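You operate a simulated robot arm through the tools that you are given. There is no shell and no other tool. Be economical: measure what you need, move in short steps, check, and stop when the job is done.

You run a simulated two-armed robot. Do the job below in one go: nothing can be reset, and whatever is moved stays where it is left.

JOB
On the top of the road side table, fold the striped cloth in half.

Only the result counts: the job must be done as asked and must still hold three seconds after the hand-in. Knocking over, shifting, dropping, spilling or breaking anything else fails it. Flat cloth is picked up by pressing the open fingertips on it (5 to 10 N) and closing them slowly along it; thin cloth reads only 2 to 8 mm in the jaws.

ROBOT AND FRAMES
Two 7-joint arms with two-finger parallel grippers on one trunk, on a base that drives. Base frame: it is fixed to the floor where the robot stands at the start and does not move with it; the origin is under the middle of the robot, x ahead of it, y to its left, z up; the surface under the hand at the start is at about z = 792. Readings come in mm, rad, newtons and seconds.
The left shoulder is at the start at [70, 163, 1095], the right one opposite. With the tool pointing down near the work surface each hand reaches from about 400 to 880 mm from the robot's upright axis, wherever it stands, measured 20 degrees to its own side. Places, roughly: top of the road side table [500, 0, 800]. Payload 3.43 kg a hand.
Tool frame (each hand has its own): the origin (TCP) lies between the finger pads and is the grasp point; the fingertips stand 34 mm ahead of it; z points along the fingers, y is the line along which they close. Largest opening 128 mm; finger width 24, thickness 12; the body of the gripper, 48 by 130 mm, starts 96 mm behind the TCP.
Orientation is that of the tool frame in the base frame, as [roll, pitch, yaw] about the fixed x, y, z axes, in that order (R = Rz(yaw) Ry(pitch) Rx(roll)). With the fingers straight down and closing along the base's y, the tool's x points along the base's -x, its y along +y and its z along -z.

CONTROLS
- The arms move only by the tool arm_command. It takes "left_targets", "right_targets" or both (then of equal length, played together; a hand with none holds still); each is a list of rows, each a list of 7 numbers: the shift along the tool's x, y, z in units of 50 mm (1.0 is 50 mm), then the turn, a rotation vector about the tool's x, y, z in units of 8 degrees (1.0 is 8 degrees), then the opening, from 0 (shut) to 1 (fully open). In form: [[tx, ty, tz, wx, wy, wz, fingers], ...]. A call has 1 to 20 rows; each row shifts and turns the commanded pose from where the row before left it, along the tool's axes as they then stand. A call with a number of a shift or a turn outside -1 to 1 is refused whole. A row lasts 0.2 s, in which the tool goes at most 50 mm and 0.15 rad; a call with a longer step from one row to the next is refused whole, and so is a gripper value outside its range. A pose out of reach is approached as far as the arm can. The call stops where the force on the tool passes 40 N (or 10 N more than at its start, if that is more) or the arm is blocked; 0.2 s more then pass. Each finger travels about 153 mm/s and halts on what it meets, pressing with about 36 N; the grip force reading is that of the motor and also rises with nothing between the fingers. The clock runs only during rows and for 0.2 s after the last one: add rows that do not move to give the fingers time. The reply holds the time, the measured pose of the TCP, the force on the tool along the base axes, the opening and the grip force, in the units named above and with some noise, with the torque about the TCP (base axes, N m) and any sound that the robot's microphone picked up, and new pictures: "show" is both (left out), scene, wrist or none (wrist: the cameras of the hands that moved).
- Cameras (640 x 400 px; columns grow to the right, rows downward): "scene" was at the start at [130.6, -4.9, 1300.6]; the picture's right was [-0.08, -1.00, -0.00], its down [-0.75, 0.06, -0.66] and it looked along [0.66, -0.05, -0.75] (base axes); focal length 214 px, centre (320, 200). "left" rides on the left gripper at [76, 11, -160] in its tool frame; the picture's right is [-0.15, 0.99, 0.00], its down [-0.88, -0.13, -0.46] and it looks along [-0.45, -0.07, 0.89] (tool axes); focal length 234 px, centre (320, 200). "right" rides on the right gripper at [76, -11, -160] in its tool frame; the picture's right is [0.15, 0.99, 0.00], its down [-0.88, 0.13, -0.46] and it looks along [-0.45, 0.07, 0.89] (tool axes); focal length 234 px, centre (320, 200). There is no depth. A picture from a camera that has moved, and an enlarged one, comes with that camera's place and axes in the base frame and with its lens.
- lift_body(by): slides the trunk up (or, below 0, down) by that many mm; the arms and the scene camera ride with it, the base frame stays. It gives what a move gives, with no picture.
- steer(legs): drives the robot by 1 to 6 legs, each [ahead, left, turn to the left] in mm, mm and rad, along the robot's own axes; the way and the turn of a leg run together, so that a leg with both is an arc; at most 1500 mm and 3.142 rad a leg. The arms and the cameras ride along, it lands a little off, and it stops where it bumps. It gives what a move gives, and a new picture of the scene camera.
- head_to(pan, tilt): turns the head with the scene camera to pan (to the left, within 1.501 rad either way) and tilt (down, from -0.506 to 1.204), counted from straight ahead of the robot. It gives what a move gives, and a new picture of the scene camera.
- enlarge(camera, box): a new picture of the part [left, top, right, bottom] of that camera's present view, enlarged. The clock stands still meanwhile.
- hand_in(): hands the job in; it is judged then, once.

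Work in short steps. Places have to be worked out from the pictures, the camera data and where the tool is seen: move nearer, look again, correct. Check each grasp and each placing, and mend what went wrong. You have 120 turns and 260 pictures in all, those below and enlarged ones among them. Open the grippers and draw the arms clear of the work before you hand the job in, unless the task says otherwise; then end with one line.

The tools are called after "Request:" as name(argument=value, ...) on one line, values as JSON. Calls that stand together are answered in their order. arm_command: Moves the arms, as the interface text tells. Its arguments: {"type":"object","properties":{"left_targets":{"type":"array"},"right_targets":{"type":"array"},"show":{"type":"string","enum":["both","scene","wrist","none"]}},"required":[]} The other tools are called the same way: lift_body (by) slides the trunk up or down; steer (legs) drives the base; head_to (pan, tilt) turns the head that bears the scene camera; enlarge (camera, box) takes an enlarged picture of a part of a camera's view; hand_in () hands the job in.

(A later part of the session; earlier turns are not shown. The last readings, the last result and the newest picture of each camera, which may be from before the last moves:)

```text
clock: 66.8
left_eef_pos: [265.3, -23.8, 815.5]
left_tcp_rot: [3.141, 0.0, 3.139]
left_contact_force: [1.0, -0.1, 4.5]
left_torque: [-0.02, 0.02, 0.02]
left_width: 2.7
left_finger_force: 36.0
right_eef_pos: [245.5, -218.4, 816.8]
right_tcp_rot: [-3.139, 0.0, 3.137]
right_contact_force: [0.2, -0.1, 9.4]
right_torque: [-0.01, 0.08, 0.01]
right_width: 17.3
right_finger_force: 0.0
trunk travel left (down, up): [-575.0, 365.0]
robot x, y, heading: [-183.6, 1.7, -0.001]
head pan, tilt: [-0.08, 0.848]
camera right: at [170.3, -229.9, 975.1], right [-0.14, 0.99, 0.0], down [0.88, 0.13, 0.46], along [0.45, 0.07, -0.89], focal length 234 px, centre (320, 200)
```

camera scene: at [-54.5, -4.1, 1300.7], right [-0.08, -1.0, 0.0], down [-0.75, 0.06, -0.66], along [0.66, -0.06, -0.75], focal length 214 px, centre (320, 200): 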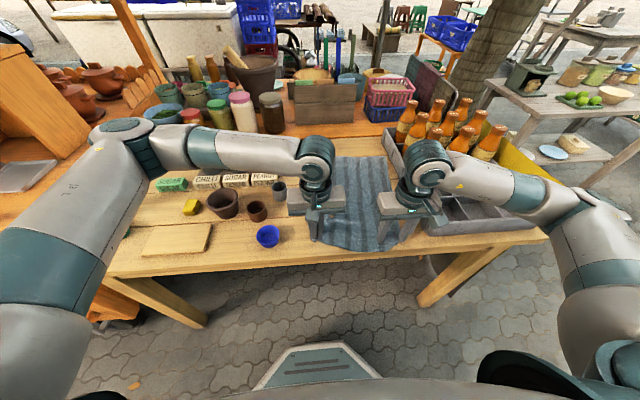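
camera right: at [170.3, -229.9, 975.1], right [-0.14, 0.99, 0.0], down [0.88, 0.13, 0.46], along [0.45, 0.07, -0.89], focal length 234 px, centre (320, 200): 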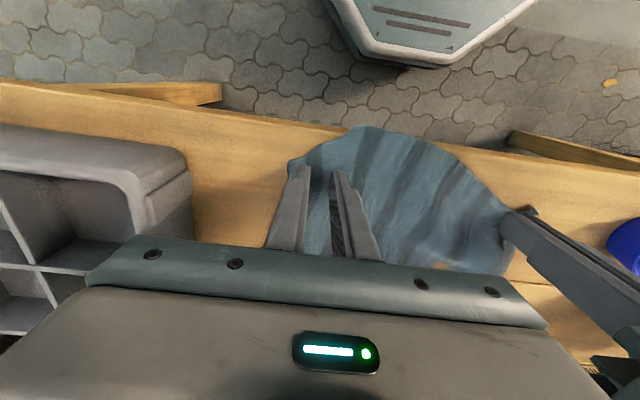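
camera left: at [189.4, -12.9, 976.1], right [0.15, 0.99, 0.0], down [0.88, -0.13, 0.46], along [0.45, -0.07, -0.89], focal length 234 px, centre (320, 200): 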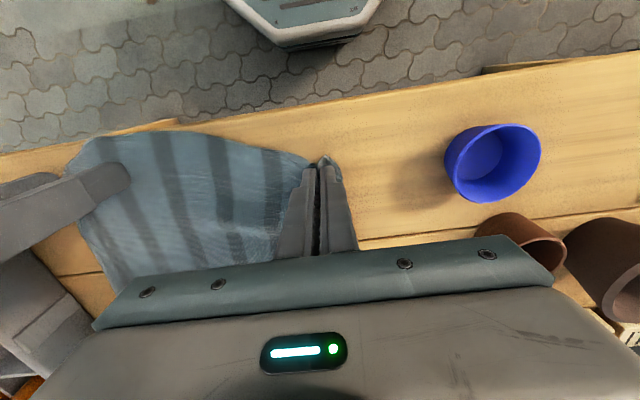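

Steady 9 N with cloth dark in the gap; I finish closing at this pressure.

Request:
arm_command(right_targets=[[0, 0, 0, 0, 0, 0, 0.135], [0, 0, 0, 0, 0, 0, 0.12], [0, 0, 0, 0, 0, 0, 0.105], [0, 0, 0, 0, 0, 0, 0.09], [0, 0, 0, 0, 0, 0, 0.075], [0, 0, 0, 0, 0, 0, 0.06], [0, 0, 0, 0, 0, 0, 0.045], [0, 0, 0, 0, 0, 0, 0.03], [0, 0, 0, 0, 0, 0, 0.015], [0, 0, 0, 0, 0, 0, 0], [0, 0, 0, 0, 0, 0, 0]], show="wrist")

```text
clock: 69.2
left_eef_pos: [264.8, -25.1, 815.8]
left_tcp_rot: [-3.139, 0.0, 3.138]
left_contact_force: [0.5, -1.0, 3.1]
left_torque: [0.03, -0.02, -0.02]
left_width: 2.9
left_finger_force: 36.6
right_eef_pos: [247.0, -218.0, 816.9]
right_tcp_rot: [-3.141, 0.001, 3.138]
right_contact_force: [-0.2, -0.4, 12.3]
right_torque: [-0.01, 0.12, -0.03]
right_width: 0.1
right_finger_force: 33.1
trunk travel left (down, up): [-575.0, 365.0]
robot x, y, heading: [-183.5, 2.1, -0.0]
head pan, tilt: [-0.08, 0.848]
camera right: at [170.2, -229.9, 975.2], right [-0.14, 0.99, 0.0], down [0.88, 0.13, 0.46], along [0.45, 0.06, -0.89], focal length 234 px, centre (320, 200)
```

right: 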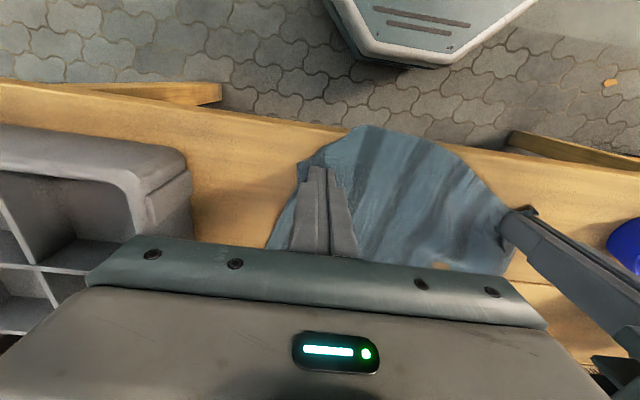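

It slipped again. While still pressed, I open the fingers slowly to 77 mm, which spreads the gathered cloth flat and sets up a bigger ridge, then look.

Request:
arm_command(right_targets=[[0, 0, 0, 0, 0, 0, 0.04], [0, 0, 0, 0, 0, 0, 0.08], [0, 0, 0, 0, 0, 0, 0.12], [0, 0, 0, 0, 0, 0, 0.16], [0, 0, 0, 0, 0, 0, 0.2], [0, 0, 0, 0, 0, 0, 0.25], [0, 0, 0, 0, 0, 0, 0.3], [0, 0, 0, 0, 0, 0, 0.35], [0, 0, 0, 0, 0, 0, 0.4], [0, 0, 0, 0, 0, 0, 0.45], [0, 0, 0, 0, 0, 0, 0.5], [0, 0, 0, 0, 0, 0, 0.55], [0, 0, 0, 0, 0, 0, 0.6], [0, 0, 0, 0, 0, 0, 0.6]], show="wrist")

```text
clock: 72.2
left_eef_pos: [265.4, -25.2, 815.3]
left_tcp_rot: [3.141, 0.0, 3.137]
left_contact_force: [-0.9, -3.6, 4.2]
left_torque: [-0.08, 0.04, -0.09]
left_width: 2.6
left_finger_force: 36.3
right_eef_pos: [246.3, -216.6, 816.2]
right_tcp_rot: [-3.14, 0.0, 3.137]
right_contact_force: [-0.3, 5.3, 8.2]
right_torque: [-0.12, 0.02, -0.05]
right_width: 73.9
right_finger_force: 0.1
trunk travel left (down, up): [-575.0, 365.0]
robot x, y, heading: [-182.9, 1.8, -0.005]
head pan, tilt: [-0.08, 0.848]
camera right: at [170.3, -229.7, 975.1], right [-0.14, 0.99, 0.0], down [0.88, 0.13, 0.46], along [0.45, 0.06, -0.89], focal length 234 px, centre (320, 200)
```

right: 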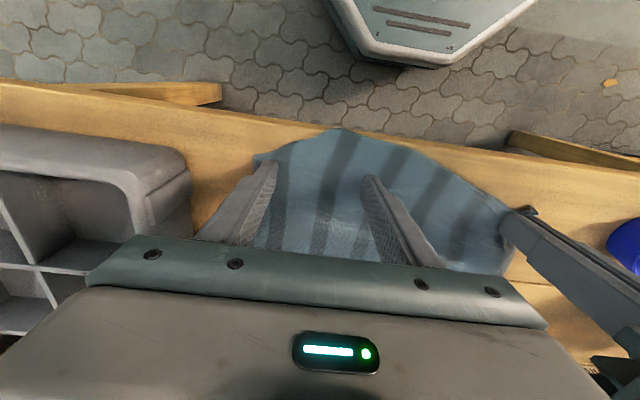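

That spread it nicely flat. Now I close slowly from 74 mm.

Request:
arm_command(right_targets=[[0, 0, 0, 0, 0, 0, 0.57], [0, 0, 0, 0, 0, 0, 0.54], [0, 0, 0, 0, 0, 0, 0.51], [0, 0, 0, 0, 0, 0, 0.48], [0, 0, 0, 0, 0, 0, 0.45], [0, 0, 0, 0, 0, 0, 0.42], [0, 0, 0, 0, 0, 0, 0.39], [0, 0, 0, 0, 0, 0, 0.36], [0, 0, 0, 0, 0, 0, 0.33]], show="wrist")

```text
clock: 74.2
left_eef_pos: [265.7, -24.2, 815.5]
left_tcp_rot: [-3.141, 0.001, 3.141]
left_contact_force: [-0.5, -0.3, 5.2]
left_torque: [0.02, 0.04, 0.01]
left_width: 2.8
left_finger_force: 36.1
right_eef_pos: [246.3, -217.2, 815.5]
right_tcp_rot: [3.141, 0.0, 3.137]
right_contact_force: [0.7, 1.7, 7.6]
right_torque: [-0.1, 0.08, 0.01]
right_width: 41.1
right_finger_force: 0.1
trunk travel left (down, up): [-575.0, 365.0]
robot x, y, heading: [-186.6, -3.0, -0.002]
head pan, tilt: [-0.08, 0.848]
camera right: at [170.3, -229.6, 975.1], right [-0.14, 0.99, 0.0], down [0.88, 0.13, 0.46], along [0.45, 0.07, -0.89], focal length 234 px, centre (320, 200)
```

right: 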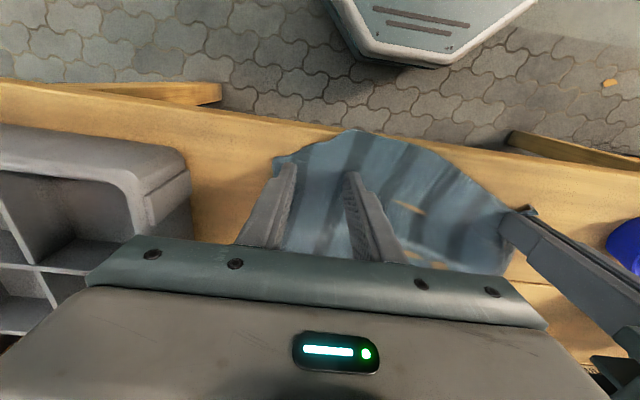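

Cloth is drawn in on both sides; I continue closing.

Request:
arm_command(right_targets=[[0, 0, 0, 0, 0, 0, 0.3], [0, 0, 0, 0, 0, 0, 0.27], [0, 0, 0, 0, 0, 0, 0.24], [0, 0, 0, 0, 0, 0, 0.21], [0, 0, 0, 0, 0, 0, 0.18], [0, 0, 0, 0, 0, 0, 0.15], [0, 0, 0, 0, 0, 0, 0.12], [0, 0, 0, 0, 0, 0, 0.09], [0, 0, 0, 0, 0, 0, 0.06], [0, 0, 0, 0, 0, 0, 0.03], [0, 0, 0, 0, 0, 0, 0], [0, 0, 0, 0, 0, 0, 0]], show="wrist")

```text
clock: 76.8
left_eef_pos: [265.4, -23.4, 815.8]
left_tcp_rot: [3.141, 0.0, 3.139]
left_contact_force: [-0.5, -1.1, 3.2]
left_torque: [0.01, 0.01, 0.04]
left_width: 2.8
left_finger_force: 35.6
right_eef_pos: [246.1, -218.1, 815.7]
right_tcp_rot: [3.141, 0.002, 3.138]
right_contact_force: [0.3, -1.9, 11.9]
right_torque: [-0.08, 0.13, 0.03]
right_width: 0.0
right_finger_force: 33.1
trunk travel left (down, up): [-575.0, 365.0]
robot x, y, heading: [-180.4, -1.7, -0.007]
head pan, tilt: [-0.08, 0.848]
camera right: at [170.1, -230.0, 975.2], right [-0.14, 0.99, 0.0], down [0.88, 0.13, 0.46], along [0.45, 0.06, -0.89], focal length 234 px, centre (320, 200)
```

right: 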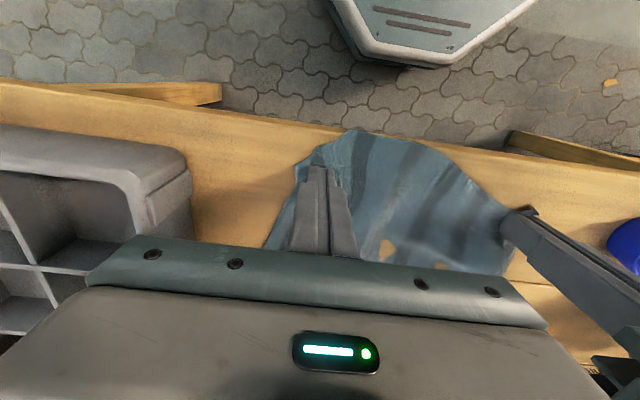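

Still 0 mm. I respread, close only to about 20 mm, and look closely at what the cloth does between the fingertips.

Request:
arm_command(right_targets=[[0, 0, 0, 0, 0, 0, 0.06], [0, 0, 0, 0, 0, 0, 0.12], [0, 0, 0, 0, 0, 0, 0.18], [0, 0, 0, 0, 0, 0, 0.24], [0, 0, 0, 0, 0, 0, 0.3], [0, 0, 0, 0, 0, 0, 0.36], [0, 0, 0, 0, 0, 0, 0.42], [0, 0, 0, 0, 0, 0, 0.42], [0, 0, 0, 0, 0, 0, 0.38], [0, 0, 0, 0, 0, 0, 0.34], [0, 0, 0, 0, 0, 0, 0.3], [0, 0, 0, 0, 0, 0, 0.26], [0, 0, 0, 0, 0, 0, 0.22], [0, 0, 0, 0, 0, 0, 0.18]], show="none")

Request:
enlarge(camera="right", box=[240, 120, 400, 220])

Request:
enlarge(camera="scene", box=[300, 140, 440, 260])

```text
clock: 79.8
left_eef_pos: [265.2, -24.0, 815.3]
left_tcp_rot: [-3.141, 0.0, 3.14]
left_contact_force: [-0.5, -0.8, 2.2]
left_torque: [-0.01, 0.01, 0.0]
left_width: 2.8
left_finger_force: 35.7
right_eef_pos: [246.5, -217.6, 815.2]
right_tcp_rot: [-3.142, 0.0, 3.138]
right_contact_force: [0.0, 1.7, 9.6]
right_torque: [-0.06, 0.11, 0.01]
right_width: 21.4
right_finger_force: 0.0
trunk travel left (down, up): [-575.0, 365.0]
robot x, y, heading: [-181.1, 0.7, -0.004]
head pan, tilt: [-0.08, 0.848]
```

```text
4.00 times, centred on (320, 170) of right
camera zoom: at [170.2, -229.7, 975.2], right [-0.14, 0.99, 0.0], down [0.88, 0.13, 0.46], along [0.45, 0.06, -0.89], focal length 937 px, centre (320, 320)
```

zoom: 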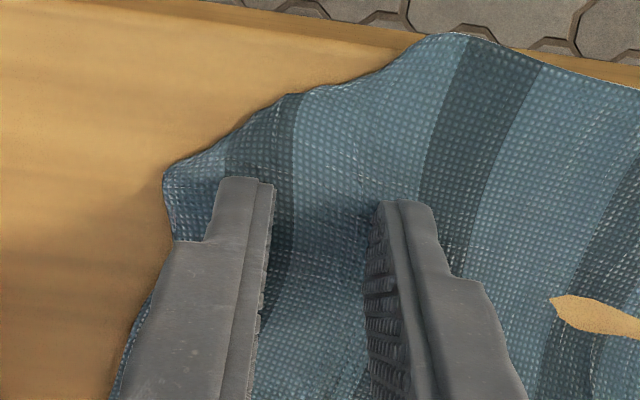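

```text
3.33 times, centred on (370, 200) of scene
camera zoom: at [-54.4, -4.5, 1300.8], right [-0.08, -1.0, 0.0], down [-0.75, 0.06, -0.66], along [0.66, -0.06, -0.75], focal length 715 px, centre (153, 200)
```

zoom: 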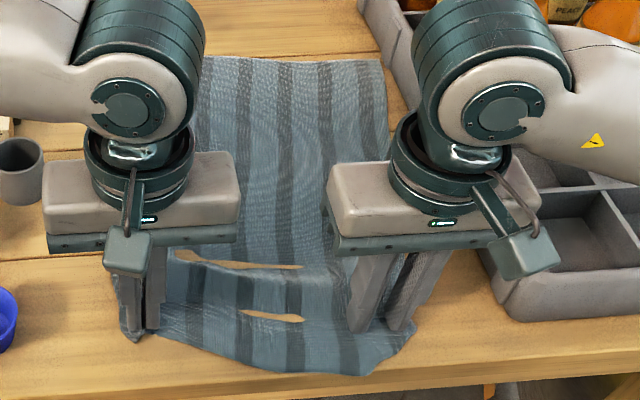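

The cloth compresses flat between the fingers rather than buckling upward. Closing along x worked before, so I respread it, lift, turn the right hand 90°, and look for a grip near the right corner.

Request:
arm_command(right_targets=[[0, 0, 0, 0, 0, 0, 0.24], [0, 0, 0, 0, 0, 0, 0.3], [0, 0, 0, 0, 0, 0, 0.36], [0, 0, 0, 0, 0, 0, 0.42], [0, 0, 0, 0, 0, 0, 0.5], [-0.3, -0.3, -0.7, 0, 0, 0, 0.5], [0, 0, 0, 0, 0, 0.9375, 0.35], [0, 0, 0, 0, 0, 0.9375, 0.35], [0, 0, 0, 0, 0, 0.9375, 0.35], [0, 0, 0, 0, 0, 0.9375, 0.35], [0, 0, 0, 0, 0, 0.9375, 0.35], [0, 0, 0, 0, 0, 0.9375, 0.35], [0, 0, 0, 0, 0, 0.9375, 0.35], [0, 0, 0, 0, 0, 0.9375, 0.35], [0, 0, 0, 0, 0, 0.9375, 0.35], [0, 0, 0, 0, 0, 0.9375, 0.35], [0, 0, 0, 0, 0, 0.9375, 0.35], [0, 0, 0, 0, 0, 0.9375, 0.35]], show="wrist")

```text
clock: 83.6
left_eef_pos: [265.0, -25.4, 816.0]
left_tcp_rot: [-3.14, 0.001, 3.139]
left_contact_force: [0.3, -0.5, 7.8]
left_torque: [0.02, 0.01, 0.02]
left_width: 2.5
left_finger_force: 36.3
right_eef_pos: [261.0, -234.4, 850.6]
right_tcp_rot: [-3.141, 0.0, 1.564]
right_contact_force: [0.0, -0.6, 0.9]
right_torque: [-0.02, -0.01, -0.02]
right_width: 44.8
right_finger_force: 0.1
trunk travel left (down, up): [-575.0, 365.0]
robot x, y, heading: [-182.7, -3.7, -0.004]
head pan, tilt: [-0.08, 0.848]
camera right: at [250.1, -158.9, 1009.4], right [0.99, 0.14, 0.0], down [0.13, -0.88, 0.46], along [0.06, -0.45, -0.89], focal length 234 px, centre (320, 200)
```

right: 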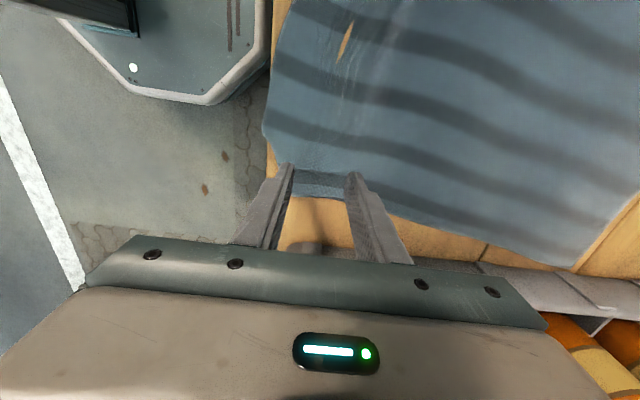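

The cloth is smooth and the right hand is well placed over the corner. I lower it nearly to contact.

Request:
arm_command(right_targets=[[0.08, 0.06, 0.4, 0, 0, 0, 0.35], [0, 0, 0.24, 0, 0, 0, 0.35], [0, 0, 0.04, 0, 0, 0, 0.35], [0, 0, 0.02, 0, 0, 0, 0.35], [0, 0, 0, 0, 0, 0, 0.35]], show="wrist")

```text
clock: 84.8
left_eef_pos: [266.9, -24.1, 815.5]
left_tcp_rot: [-3.141, 0.0, 3.139]
left_contact_force: [0.8, -1.0, 5.5]
left_torque: [-0.04, -0.03, -0.04]
left_width: 2.6
left_finger_force: 36.1
right_eef_pos: [264.5, -230.0, 815.8]
right_tcp_rot: [3.141, -0.002, 1.569]
right_contact_force: [0.9, 0.2, 5.5]
right_torque: [0.0, 0.13, -0.02]
right_width: 44.4
right_finger_force: 0.0
trunk travel left (down, up): [-575.0, 365.0]
robot x, y, heading: [-184.5, -1.6, -0.005]
head pan, tilt: [-0.08, 0.848]
camera right: at [253.3, -155.0, 975.3], right [0.99, 0.14, 0.0], down [0.13, -0.88, 0.46], along [0.07, -0.45, -0.89], focal length 234 px, centre (320, 200)
```

right: 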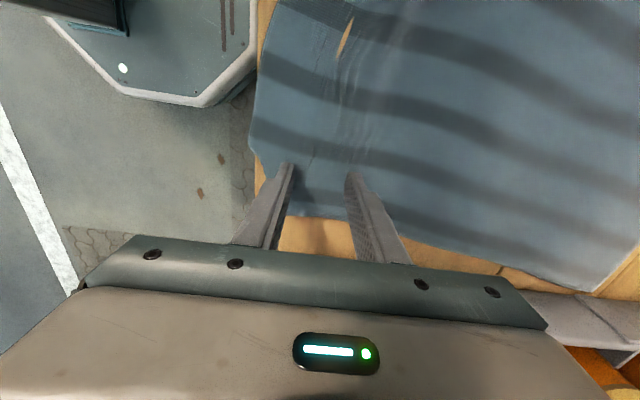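

Contact at 5.5 N and fully on cloth. I press 0.4 mm more and close slowly.

Request:
arm_command(right_targets=[[0, 0, 0.008, 0, 0, 0, 0.35], [0, 0, 0, 0, 0, 0, 0.33], [0, 0, 0, 0, 0, 0, 0.31], [0, 0, 0, 0, 0, 0, 0.29], [0, 0, 0, 0, 0, 0, 0.27], [0, 0, 0, 0, 0, 0, 0.25], [0, 0, 0, 0, 0, 0, 0.23], [0, 0, 0, 0, 0, 0, 0.21], [0, 0, 0, 0, 0, 0, 0.19], [0, 0, 0, 0, 0, 0, 0.17]], show="wrist")

```text
clock: 87.0
left_eef_pos: [264.1, -24.2, 815.3]
left_tcp_rot: [3.141, -0.001, 3.139]
left_contact_force: [-1.0, -0.6, 2.9]
left_torque: [-0.01, 0.02, 0.0]
left_width: 2.6
left_finger_force: 35.7
right_eef_pos: [263.3, -229.7, 816.4]
right_tcp_rot: [3.14, 0.0, 1.566]
right_contact_force: [0.2, -0.2, 18.7]
right_torque: [-0.14, 0.37, 0.0]
right_width: 21.5
right_finger_force: 0.0
trunk travel left (down, up): [-575.0, 365.0]
robot x, y, heading: [-185.5, -1.9, -0.002]
head pan, tilt: [-0.08, 0.848]
camera right: at [252.7, -154.3, 975.0], right [0.99, 0.14, 0.0], down [0.13, -0.88, 0.46], along [0.07, -0.45, -0.89], focal length 234 px, centre (320, 200)
```

right: 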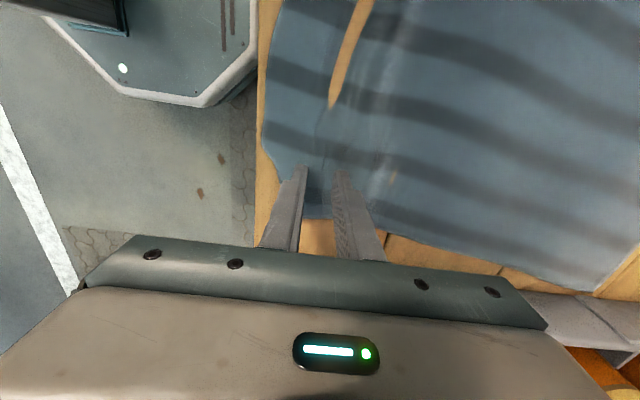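

The outer finger bears most of the load (19 N), so I tilt 2° toward the inner finger, ease 0.5 mm, and finish closing.

Request:
arm_command(right_targets=[[0, 0, -0.01, 0.25, 0, 0, 0.17], [0, 0, 0, 0, 0, 0, 0.15], [0, 0, 0, 0, 0, 0, 0.13], [0, 0, 0, 0, 0, 0, 0.11], [0, 0, 0, 0, 0, 0, 0.09], [0, 0, 0, 0, 0, 0, 0.07], [0, 0, 0, 0, 0, 0, 0.05], [0, 0, 0, 0, 0, 0, 0.03], [0, 0, 0, 0, 0, 0, 0.01], [0, 0, 0, 0, 0, 0, 0], [0, 0, 0, 0, 0, 0, 0]], show="wrist")

```text
clock: 89.4
left_eef_pos: [266.3, -24.5, 816.5]
left_tcp_rot: [-3.141, 0.0, 3.14]
left_contact_force: [-0.6, 0.2, 6.3]
left_torque: [0.05, 0.0, 0.01]
left_width: 3.0
left_finger_force: 36.3
right_eef_pos: [263.3, -230.6, 816.4]
right_tcp_rot: [-3.107, 0.0, 1.567]
right_contact_force: [-0.7, 0.9, 0.7]
right_torque: [-0.04, 0.03, -0.01]
right_width: 0.1
right_finger_force: 32.6
trunk travel left (down, up): [-575.0, 365.0]
robot x, y, heading: [-185.7, 2.5, -0.003]
head pan, tilt: [-0.08, 0.848]
camera right: at [258.6, -154.7, 975.6], right [0.99, 0.14, -0.03], down [0.14, -0.88, 0.45], along [0.03, -0.45, -0.89], focal length 234 px, centre (320, 200)
```

right: 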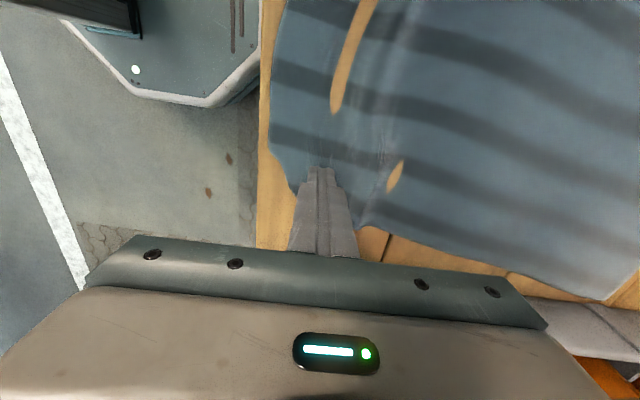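

Easing lost the pressure at the end (0.7 N). I press again, spread by opening, and repeat while holding pressure.

Request:
arm_command(right_targets=[[0, 0, 0.012, 0, 0, 0, 0], [0, 0, 0, -0.1, 0, 0, 0.04], [0, 0, 0, 0, 0, 0, 0.1], [0, 0, 0, 0, 0, 0, 0.16], [0, 0, 0, 0, 0, 0, 0.22], [0, 0, 0, 0, 0, 0, 0.28], [0, 0, 0, 0, 0, 0, 0.34], [0, 0, 0, 0, 0, 0, 0.38], [0, 0, 0, 0, 0, 0, 0.38]], show="wrist")

```text
clock: 91.4
left_eef_pos: [264.5, -24.8, 817.3]
left_tcp_rot: [3.141, 0.001, 3.138]
left_contact_force: [0.7, -0.3, 1.5]
left_torque: [-0.01, 0.01, 0.02]
left_width: 2.7
left_finger_force: 35.6
right_eef_pos: [263.2, -229.0, 816.2]
right_tcp_rot: [-3.123, 0.0, 1.568]
right_contact_force: [-4.0, -1.0, 18.8]
right_torque: [-0.2, -0.08, -0.03]
right_width: 40.3
right_finger_force: 0.1
trunk travel left (down, up): [-575.0, 365.0]
robot x, y, heading: [-184.2, -1.6, -0.005]
head pan, tilt: [-0.08, 0.848]
camera right: at [255.1, -154.4, 975.0], right [0.99, 0.14, -0.02], down [0.14, -0.88, 0.45], along [0.05, -0.45, -0.89], focal length 234 px, centre (320, 200)
```

right: 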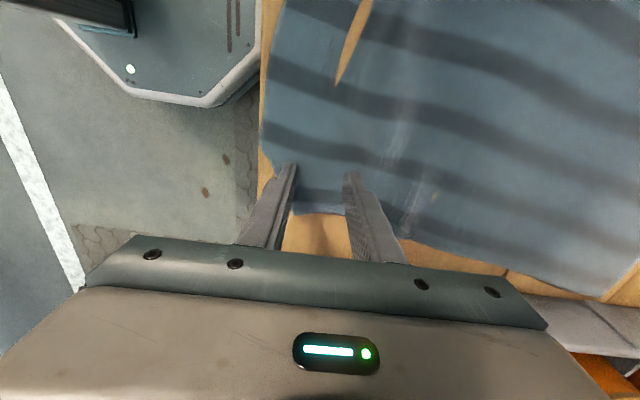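

Load is now balanced, but the outer finger is close to the hem. I hop 10 mm inward and re-press, then check the force.

Request:
arm_command(right_targets=[[0, 0, -0.08, 0, 0, 0, 0.36], [0.1, 0.2, 0, 0, 0, 0, 0.36], [0, 0, 0.075, 0, 0, 0, 0.36], [0, 0, 0, 0, 0, 0, 0.36]], show="none")

```text
clock: 92.4
left_eef_pos: [266.2, -24.8, 816.3]
left_tcp_rot: [-3.141, 0.002, 3.14]
left_contact_force: [0.1, -0.2, 2.2]
left_torque: [0.01, 0.03, 0.0]
left_width: 2.7
left_finger_force: 36.6
right_eef_pos: [274.9, -226.5, 815.9]
right_tcp_rot: [-3.121, -0.001, 1.568]
right_contact_force: [1.1, -0.7, 12.8]
right_torque: [-0.14, -0.19, -0.02]
right_width: 46.0
right_finger_force: 0.0
trunk travel left (down, up): [-575.0, 365.0]
robot x, y, heading: [-183.4, 1.5, -0.008]
head pan, tilt: [-0.08, 0.848]
```

At 12.8 N, slightly inner-heavy; I take out a touch of tilt and close without changing height.

Request:
arm_command(right_targets=[[0, 0, 0, -0.06, 0, 0, 0.36], [0, 0, 0, 0, 0, 0, 0.33], [0, 0, 0, 0, 0, 0, 0.31], [0, 0, 0, 0, 0, 0, 0.29], [0, 0, 0, 0, 0, 0, 0.27], [0, 0, 0, 0, 0, 0, 0.25], [0, 0, 0, 0, 0, 0, 0.23], [0, 0, 0, 0, 0, 0, 0.21], [0, 0, 0, 0, 0, 0, 0.19], [0, 0, 0, 0, 0, 0, 0.17], [0, 0, 0, 0, 0, 0, 0.15], [0, 0, 0, 0, 0, 0, 0.13]], show="wrist")

```text
clock: 95.0
left_eef_pos: [265.0, -24.8, 816.6]
left_tcp_rot: [3.141, 0.0, 3.141]
left_contact_force: [-0.8, -0.5, 0.9]
left_torque: [-0.04, 0.0, -0.02]
left_width: 2.5
left_finger_force: 36.2
right_eef_pos: [273.9, -223.7, 816.5]
right_tcp_rot: [-3.132, 0.0, 1.567]
right_contact_force: [1.3, 0.7, 24.3]
right_torque: [-0.2, 0.26, 0.02]
right_width: 15.2
right_finger_force: 0.1
trunk travel left (down, up): [-575.0, 365.0]
robot x, y, heading: [-183.4, 1.5, -0.003]
head pan, tilt: [-0.08, 0.848]
camera right: at [264.6, -149.5, 974.9], right [0.99, 0.14, -0.01], down [0.13, -0.88, 0.45], along [0.06, -0.45, -0.89], focal length 234 px, centre (320, 200)
```

right: 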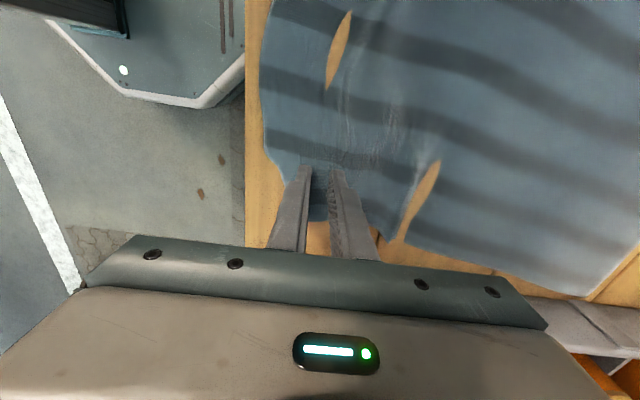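

The cloth is drawn in strongly at 24 N; I finish closing without easing.

Request:
arm_command(right_targets=[[0, 0, 0, 0, 0, 0, 0.11], [0, 0, 0, 0, 0, 0, 0.09], [0, 0, 0, 0, 0, 0, 0.07], [0, 0, 0, 0, 0, 0, 0.05], [0, 0, 0, 0, 0, 0, 0.03], [0, 0, 0, 0, 0, 0, 0.01], [0, 0, 0, 0, 0, 0, 0], [0, 0, 0, 0, 0, 0, 0]], show="wrist")

```text
clock: 96.8
left_eef_pos: [263.9, -23.9, 817.1]
left_tcp_rot: [3.141, 0.002, 3.138]
left_contact_force: [-0.2, 0.3, 0.0]
left_torque: [-0.01, 0.0, 0.03]
left_width: 2.8
left_finger_force: 35.6
right_eef_pos: [273.0, -224.8, 816.3]
right_tcp_rot: [-3.132, 0.0, 1.568]
right_contact_force: [-6.2, 0.0, 24.2]
right_torque: [-0.22, 0.36, -0.02]
right_width: 0.1
right_finger_force: 33.7
trunk travel left (down, up): [-575.0, 365.0]
robot x, y, heading: [-183.0, 0.7, -0.003]
head pan, tilt: [-0.08, 0.848]
camera right: at [263.7, -149.5, 975.0], right [0.99, 0.14, -0.01], down [0.13, -0.88, 0.46], along [0.06, -0.45, -0.89], focal length 234 px, centre (320, 200)
```

right: 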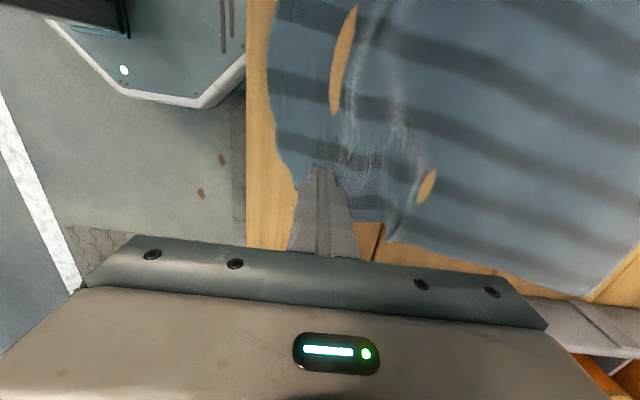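

The load sits on the outer finger, so cloth slips under the inner one. New approach: lift the held left corner so the near edge slopes up out of the table, then slide the right fingers over the raised edge. First I retract and turn the right hand.

Request:
arm_command(right_targets=[[0, 0, -0.8, -0.07, 0, 0, 0], [0, 0, -0.8, 0, 0, 0, 0], [-0.8, 0, -0.5, 0, 0, 0, 0.3], [0, 0, 0, 0, 0, -0.9375, 0.5], [0, 0, 0, 0, 0, -0.9375, 0.5], [0, 0, 0, 0, 0, -0.9375, 0.5], [0, 0, 0, 0, 0, -0.9375, 0.5], [0, 0, 0, 0, 0, -0.9375, 0.5], [0, 0, 0, 0, 0, -0.9375, 0.5], [0, 0, 0, 0, 0, -0.9375, 0.5], [0, 0, 0, 0, 0, -0.9375, 0.5], [0, 0, 0, 0, 0, -0.9375, 0.5], [0, 0, 0, 0, 0, -0.9375, 0.5], [0, 0, 0, 0, 0, -0.9375, 0.5], [0, 0, 0, 0, 0, -0.9375, 0.5]], left_targets=[[0, 0, -0.4, 0, 0, 0, 0], [0, -0.1, -0.4, 0, 0, 0, 0], [0, -0.1, -0.4, 0, 0, 0, 0], [0, -0.1, -0.4, 0, 0, 0, 0], [0, -0.1, -0.4, 0, 0, 0, 0], [0, -0.1, -0.4, 0, 0, 0, 0], [0, -0.1, -0.4, 0, 0, 0, 0], [0, -0.1, -0.4, 0, 0, 0, 0], [0, 0, 0, 0, 0, 0, 0], [0, 0, 0, 0, 0, 0, 0], [0, 0, 0, 0, 0, 0, 0], [0, 0, 0, 0, 0, 0, 0], [0, 0, 0, 0, 0, 0, 0], [0, 0, 0, 0, 0, 0, 0], [0, 0, 0, 0, 0, 0, 0]])

```text
clock: 100.0
left_eef_pos: [265.2, -60.8, 974.9]
left_tcp_rot: [-3.141, 0.0, 3.139]
left_contact_force: [0.4, 0.4, 0.2]
left_torque: [0.0, -0.02, 0.04]
left_width: 2.6
left_finger_force: 36.0
right_eef_pos: [274.6, -264.9, 920.4]
right_tcp_rot: [-3.141, -0.002, 3.14]
right_contact_force: [-0.6, 0.2, -0.2]
right_torque: [0.0, -0.02, 0.03]
right_width: 63.8
right_finger_force: 0.1
trunk travel left (down, up): [-575.0, 365.0]
robot x, y, heading: [-187.6, -0.8, -0.006]
head pan, tilt: [-0.08, 0.848]
camera scene: at [-53.4, -5.1, 1300.6], right [-0.08, -1.0, 0.0], down [-0.75, 0.06, -0.66], along [0.66, -0.06, -0.75], focal length 214 px, centre (320, 200)
camera right: at [199.9, -276.6, 1078.9], right [-0.14, 0.99, 0.0], down [0.88, 0.13, 0.45], along [0.45, 0.07, -0.89], focal length 234 px, centre (320, 200)
camera left: at [189.6, -48.0, 1135.8], right [0.15, 0.99, 0.0], down [0.88, -0.13, 0.46], along [0.45, -0.07, -0.89], focal length 234 px, centre (320, 200)
```

scene: 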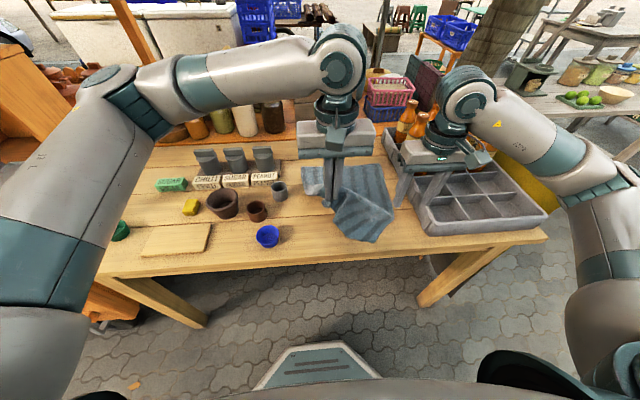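
right: 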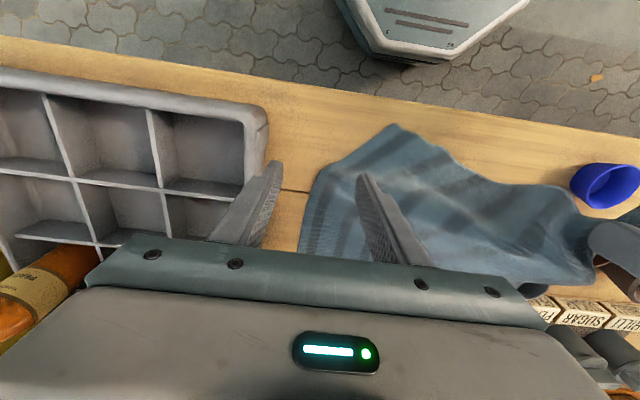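
left: 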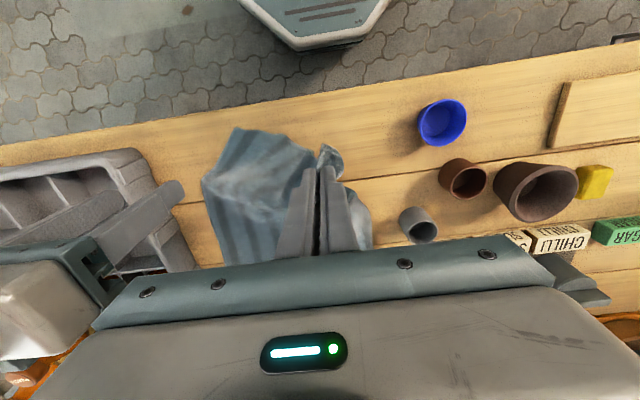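

Request:
enlarge(camera="scene", box=[290, 140, 430, 250])

Request:
enlarge(camera="right", box=[240, 110, 480, 260])

```text
3.64 times, centred on (360, 195) of scene
camera zoom: at [-53.4, -5.1, 1300.6], right [-0.08, -1.0, 0.0], down [-0.75, 0.06, -0.66], along [0.66, -0.06, -0.75], focal length 780 px, centre (174, 218)
```

zoom: 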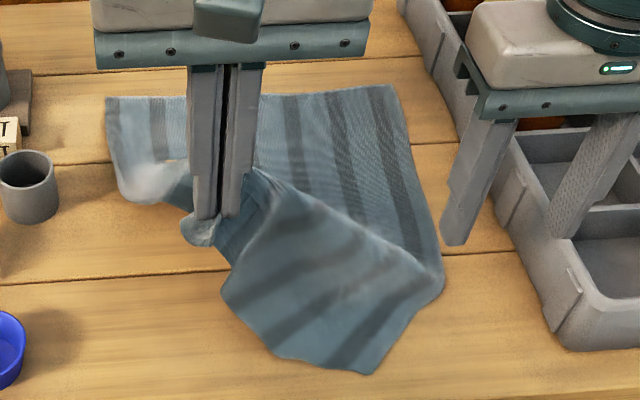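

```text
2.67 times, centred on (360, 185) of right
camera zoom: at [199.9, -276.6, 1078.9], right [-0.14, 0.99, 0.0], down [0.88, 0.13, 0.45], along [0.45, 0.07, -0.89], focal length 624 px, centre (213, 240)
```

zoom: 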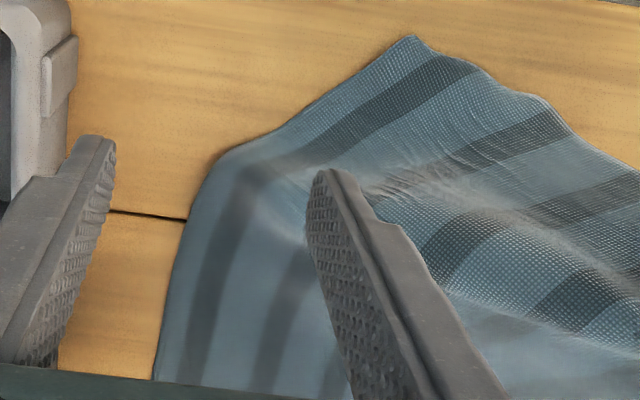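

The right near corner now lies at about (235, −178) and the edge still has slack. I raise the left hand 60 mm more to make the near edge slope steeply from that corner.

Request:
arm_command(left_targets=[[0.1, 0, -0.3, 0, 0, 0, 0], [0.1, 0, -0.3, 0, 0, 0, 0], [0.1, 0, -0.3, 0, 0, 0, 0], [0, 0, -0.3, 0, 0, 0, 0], [0, 0, 0, 0, 0, 0, 0]])

Request:
enlarge(camera="scene", box=[290, 140, 430, 250])

Request:
enlarge(camera="right", box=[240, 110, 480, 260])

```text
clock: 101.2
left_eef_pos: [250.9, -59.9, 1036.4]
left_tcp_rot: [-3.141, 0.001, 3.14]
left_contact_force: [0.6, 0.0, 0.1]
left_torque: [-0.02, 0.03, 0.01]
left_width: 2.7
left_finger_force: 35.6
right_eef_pos: [275.2, -264.5, 919.8]
right_tcp_rot: [-3.14, -0.005, 3.139]
right_contact_force: [0.0, 0.5, -0.4]
right_torque: [0.0, -0.02, 0.02]
right_width: 64.3
right_finger_force: 0.1
trunk travel left (down, up): [-575.0, 365.0]
robot x, y, heading: [-186.8, 3.6, -0.008]
head pan, tilt: [-0.08, 0.848]
camera scene: at [-53.2, -5.1, 1300.6], right [-0.08, -1.0, 0.0], down [-0.75, 0.06, -0.66], along [0.66, -0.06, -0.75], focal length 214 px, centre (320, 200)
camera left: at [175.4, -49.2, 1196.6], right [0.15, 0.99, 0.0], down [0.88, -0.13, 0.46], along [0.45, -0.07, -0.89], focal length 234 px, centre (320, 200)
```

scene: 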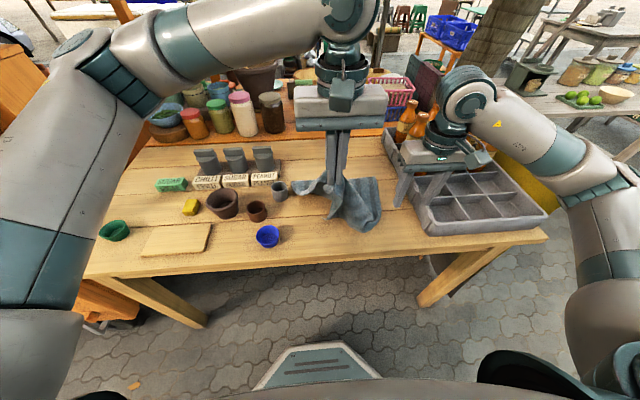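
left: 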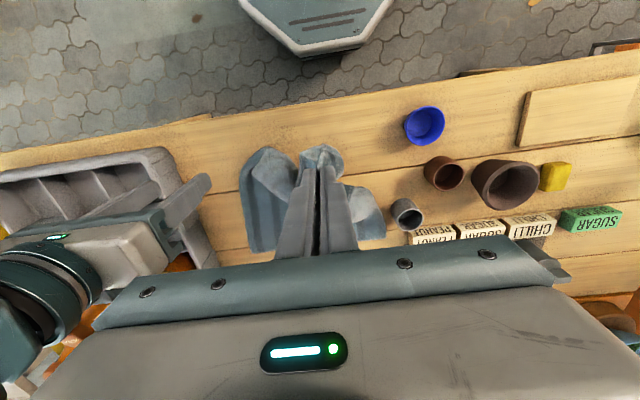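

```text
3.64 times, centred on (360, 195) of scene
camera zoom: at [-53.2, -5.1, 1300.6], right [-0.08, -1.0, 0.0], down [-0.75, 0.06, -0.66], along [0.66, -0.06, -0.75], focal length 780 px, centre (174, 218)
```

zoom: 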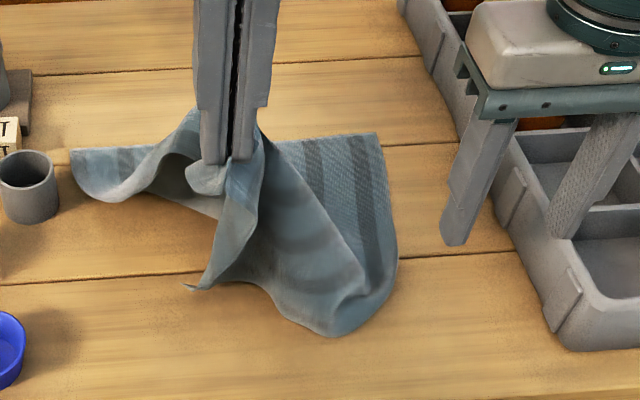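

```text
2.67 times, centred on (360, 185) of right
camera zoom: at [200.0, -276.4, 1078.8], right [-0.14, 0.99, 0.0], down [0.88, 0.13, 0.45], along [0.45, 0.07, -0.89], focal length 624 px, centre (213, 240)
```

zoom: 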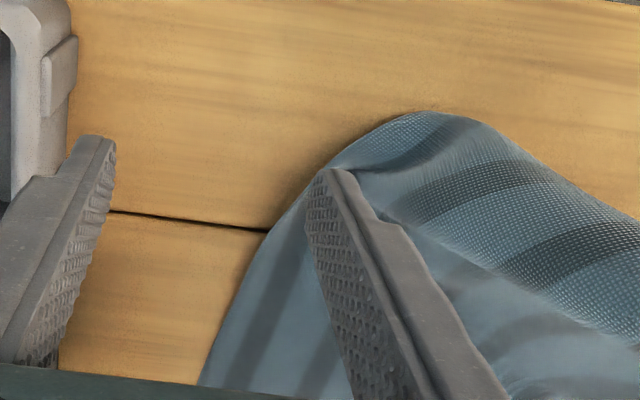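

The sheet slides freely: the far edge is now at about x=497, from (496, 44) to (497, −255). I'll fold one corner at a time: carry the held near-left corner over to the far-left corner.

Request:
arm_command(left_targets=[[-0.6, 0.2, 0.2, 0, 0, 0, 0], [-0.6, 0.2, 0.2, 0, 0, 0, 0], [-0.6, 0.2, 0.2, 0, 0, 0, 0], [-0.6, 0.2, 0.2, 0, 0, 0, 0], [-0.6, 0.2, 0.3, 0, 0, 0, 0], [-0.6, 0.2, 0.3, 0, 0, 0, 0], [-0.6, 0.2, 0.4, 0, 0, 0, 0], [-0.6, 0.2, 0.4, 0, 0, 0, 0], [-0.4, 0.15, 0.4, 0, 0, 0, 0], [0, 0, 0, 0, 0, 0, 0]])

Request:
enlarge(camera="scene", box=[280, 120, 420, 230])

```text
clock: 103.4
left_eef_pos: [509.7, 25.5, 906.3]
left_tcp_rot: [-3.141, 0.002, 3.138]
left_contact_force: [0.1, -0.9, -0.3]
left_torque: [0.02, -0.02, 0.02]
left_width: 2.6
left_finger_force: 35.4
right_eef_pos: [274.9, -265.5, 919.0]
right_tcp_rot: [3.141, -0.002, 3.138]
right_contact_force: [0.1, 0.3, 0.4]
right_torque: [0.01, 0.0, 0.0]
right_width: 64.1
right_finger_force: 0.0
trunk travel left (down, up): [-575.0, 365.0]
robot x, y, heading: [-185.3, 2.4, -0.006]
head pan, tilt: [-0.08, 0.848]
camera scene: at [-53.8, -5.1, 1300.7], right [-0.08, -1.0, 0.0], down [-0.75, 0.06, -0.66], along [0.66, -0.06, -0.75], focal length 214 px, centre (320, 200)
camera left: at [433.6, 36.2, 1067.3], right [0.15, 0.99, 0.0], down [0.88, -0.13, 0.46], along [0.45, -0.07, -0.89], focal length 234 px, centre (320, 200)
```

scene: 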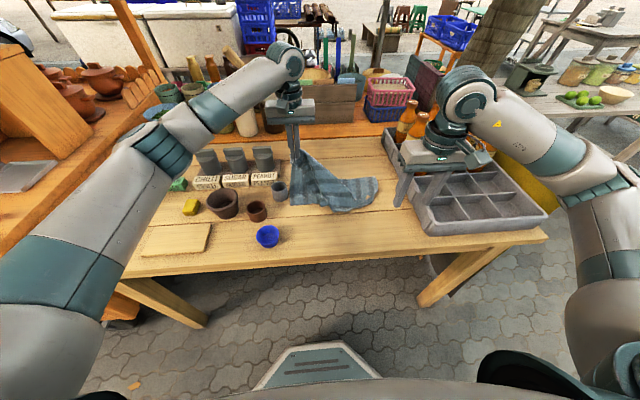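
left: 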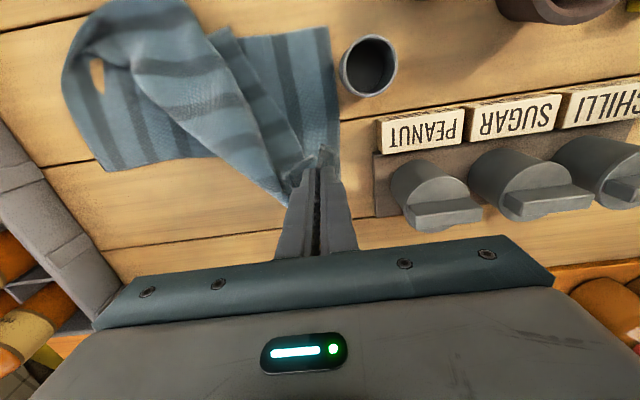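

```text
3.64 times, centred on (350, 175) of scene
camera zoom: at [-53.8, -5.1, 1300.7], right [-0.08, -1.0, 0.0], down [-0.75, 0.06, -0.66], along [0.66, -0.06, -0.75], focal length 780 px, centre (211, 291)
```

zoom: 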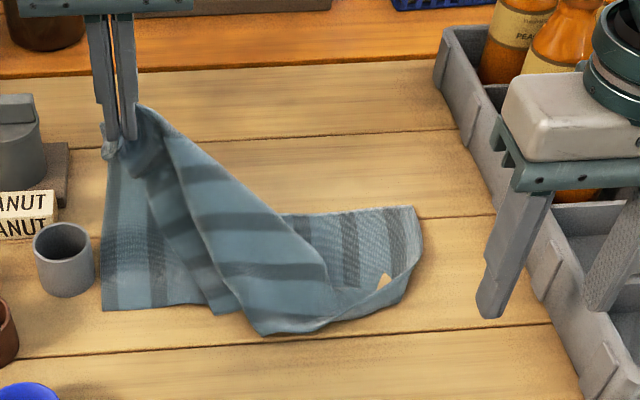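

The cloth folded diagonally as hoped. The far-left corner is near (560–580, 37), so I carry the held corner 65 mm further, lower it, and draw back slightly so the hem points away.

Request:
arm_command(left_targets=[[-0.5, 0.05, 0.2, 0, 0, 0, 0], [-0.5, 0.05, 0.3, 0, 0, 0, 0], [-0.4, 0.05, 0.4, 0, 0, 0, 0], [0, 0, 0.4, 0, 0, 0, 0], [0, 0, 0.3, 0, 0, 0, 0], [0, 0, 0, 0, 0, 0, 0]])

Request:
enlarge(camera="scene", box=[280, 120, 420, 230])

```text
clock: 104.8
left_eef_pos: [580.0, 33.2, 826.4]
left_tcp_rot: [3.141, -0.001, 3.139]
left_contact_force: [0.0, 0.9, -0.2]
left_torque: [-0.01, 0.04, 0.02]
left_width: 2.7
left_finger_force: 35.7
right_eef_pos: [275.3, -265.1, 920.2]
right_tcp_rot: [3.141, -0.003, 3.14]
right_contact_force: [1.1, -0.2, 0.3]
right_torque: [0.04, 0.02, 0.0]
right_width: 64.0
right_finger_force: 0.0
trunk travel left (down, up): [-575.0, 365.0]
robot x, y, heading: [-184.9, -2.8, -0.003]
head pan, tilt: [-0.08, 0.848]
camera scene: at [-53.6, -5.0, 1300.6], right [-0.08, -1.0, 0.0], down [-0.75, 0.06, -0.66], along [0.66, -0.06, -0.75], focal length 214 px, centre (320, 200)
camera left: at [504.2, 44.7, 986.1], right [0.15, 0.99, 0.0], down [0.88, -0.13, 0.46], along [0.45, -0.07, -0.89], focal length 234 px, centre (320, 200)
```

scene: 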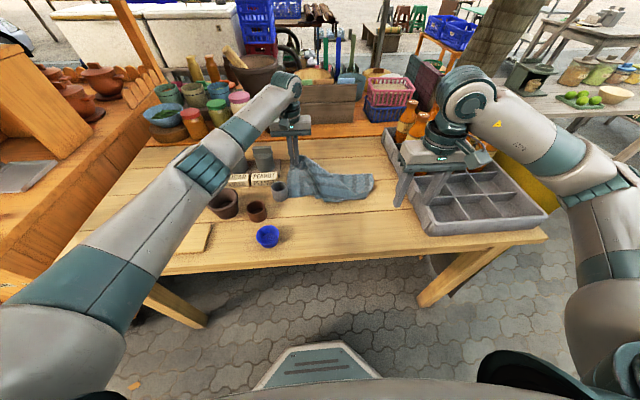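
left: 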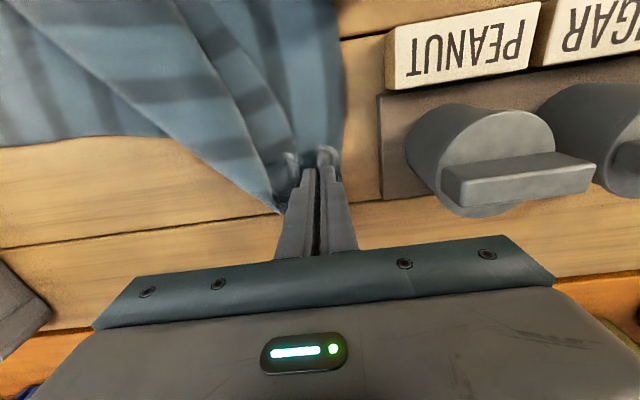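

```text
3.64 times, centred on (350, 175) of scene
camera zoom: at [-53.6, -5.0, 1300.6], right [-0.08, -1.0, 0.0], down [-0.75, 0.06, -0.66], along [0.66, -0.06, -0.75], focal length 780 px, centre (211, 291)
```

zoom: 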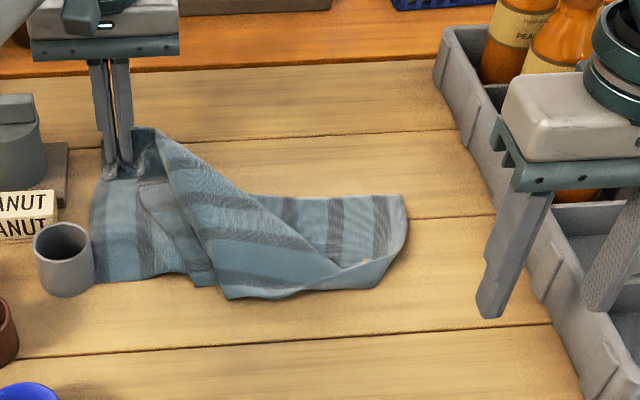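

The held corner is now above the far-left corner, at about (578, 42). I lower the last few mm, draw back 12 mm, release, and rise.

Request:
arm_command(left_targets=[[0, 0, 0.08, 0, 0, 0, 0], [0.12, 0, 0, 0, 0, 0, 0], [0.12, 0, 0, 0, 0, 0, 0], [0, 0, 0, 0, 0, 0, 0.08], [0, 0, 0, 0, 0, 0, 0.16], [0, 0, -0.2, 0, 0, 0, 0.2], [0, 0, -0.8, 0, 0, 0, 0.2], [0, 0, -0.8, 0, 0, 0, 0.2], [0.5, 0.3, -0.6, 0, 0, 0, 0.2], [0.8, 0, -0.4, 0, 0, 0, 0.2], [0, 0, 0, 0, 0, 0, 0.2]])

Request:
enlarge(camera="scene", box=[280, 120, 420, 230])

```text
clock: 107.2
left_eef_pos: [505.4, 45.7, 960.9]
left_tcp_rot: [-3.14, -0.001, 3.139]
left_contact_force: [0.4, 0.5, -0.1]
left_torque: [0.01, 0.02, 0.03]
left_width: 25.7
left_finger_force: 0.2
right_eef_pos: [276.6, -264.7, 918.8]
right_tcp_rot: [-3.14, -0.005, 3.138]
right_contact_force: [0.4, 0.4, -1.0]
right_torque: [-0.02, 0.0, -0.02]
right_width: 63.9
right_finger_force: 0.1
trunk travel left (down, up): [-575.0, 365.0]
robot x, y, heading: [-185.6, -1.9, -0.003]
head pan, tilt: [-0.08, 0.848]
camera scene: at [-52.5, -5.1, 1300.5], right [-0.08, -1.0, 0.0], down [-0.75, 0.06, -0.66], along [0.66, -0.06, -0.75], focal length 214 px, centre (320, 200)
camera left: at [430.5, 57.9, 1121.7], right [0.15, 0.99, 0.0], down [0.88, -0.13, 0.45], along [0.45, -0.07, -0.89], focal length 234 px, centre (320, 200)
```

scene: 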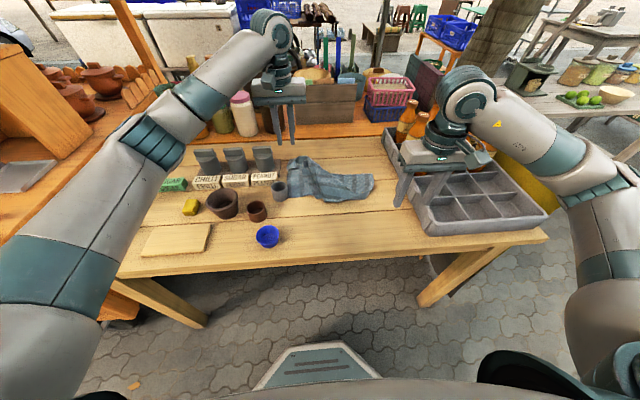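
left: 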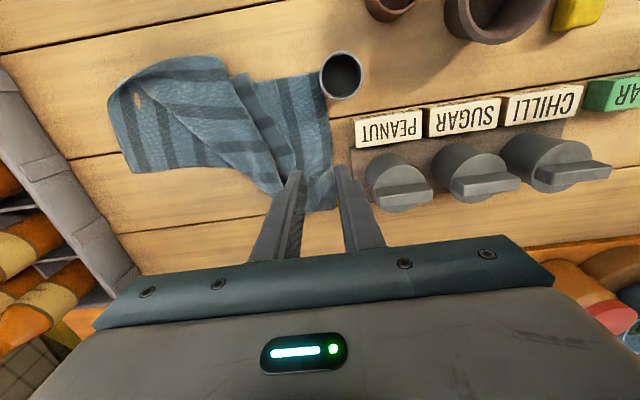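

```text
3.64 times, centred on (350, 175) of scene
camera zoom: at [-52.5, -5.1, 1300.5], right [-0.08, -1.0, 0.0], down [-0.75, 0.06, -0.66], along [0.66, -0.06, -0.75], focal length 780 px, centre (211, 291)
```

zoom: 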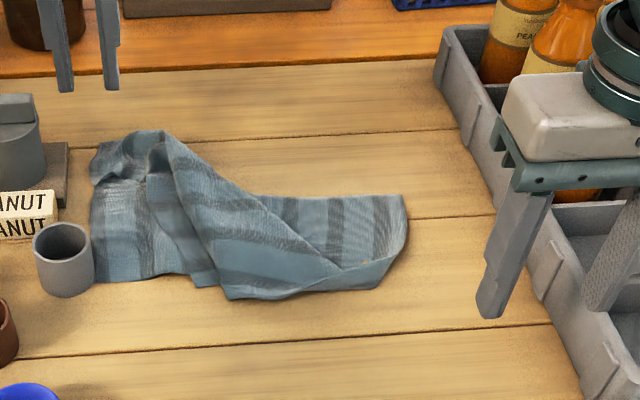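

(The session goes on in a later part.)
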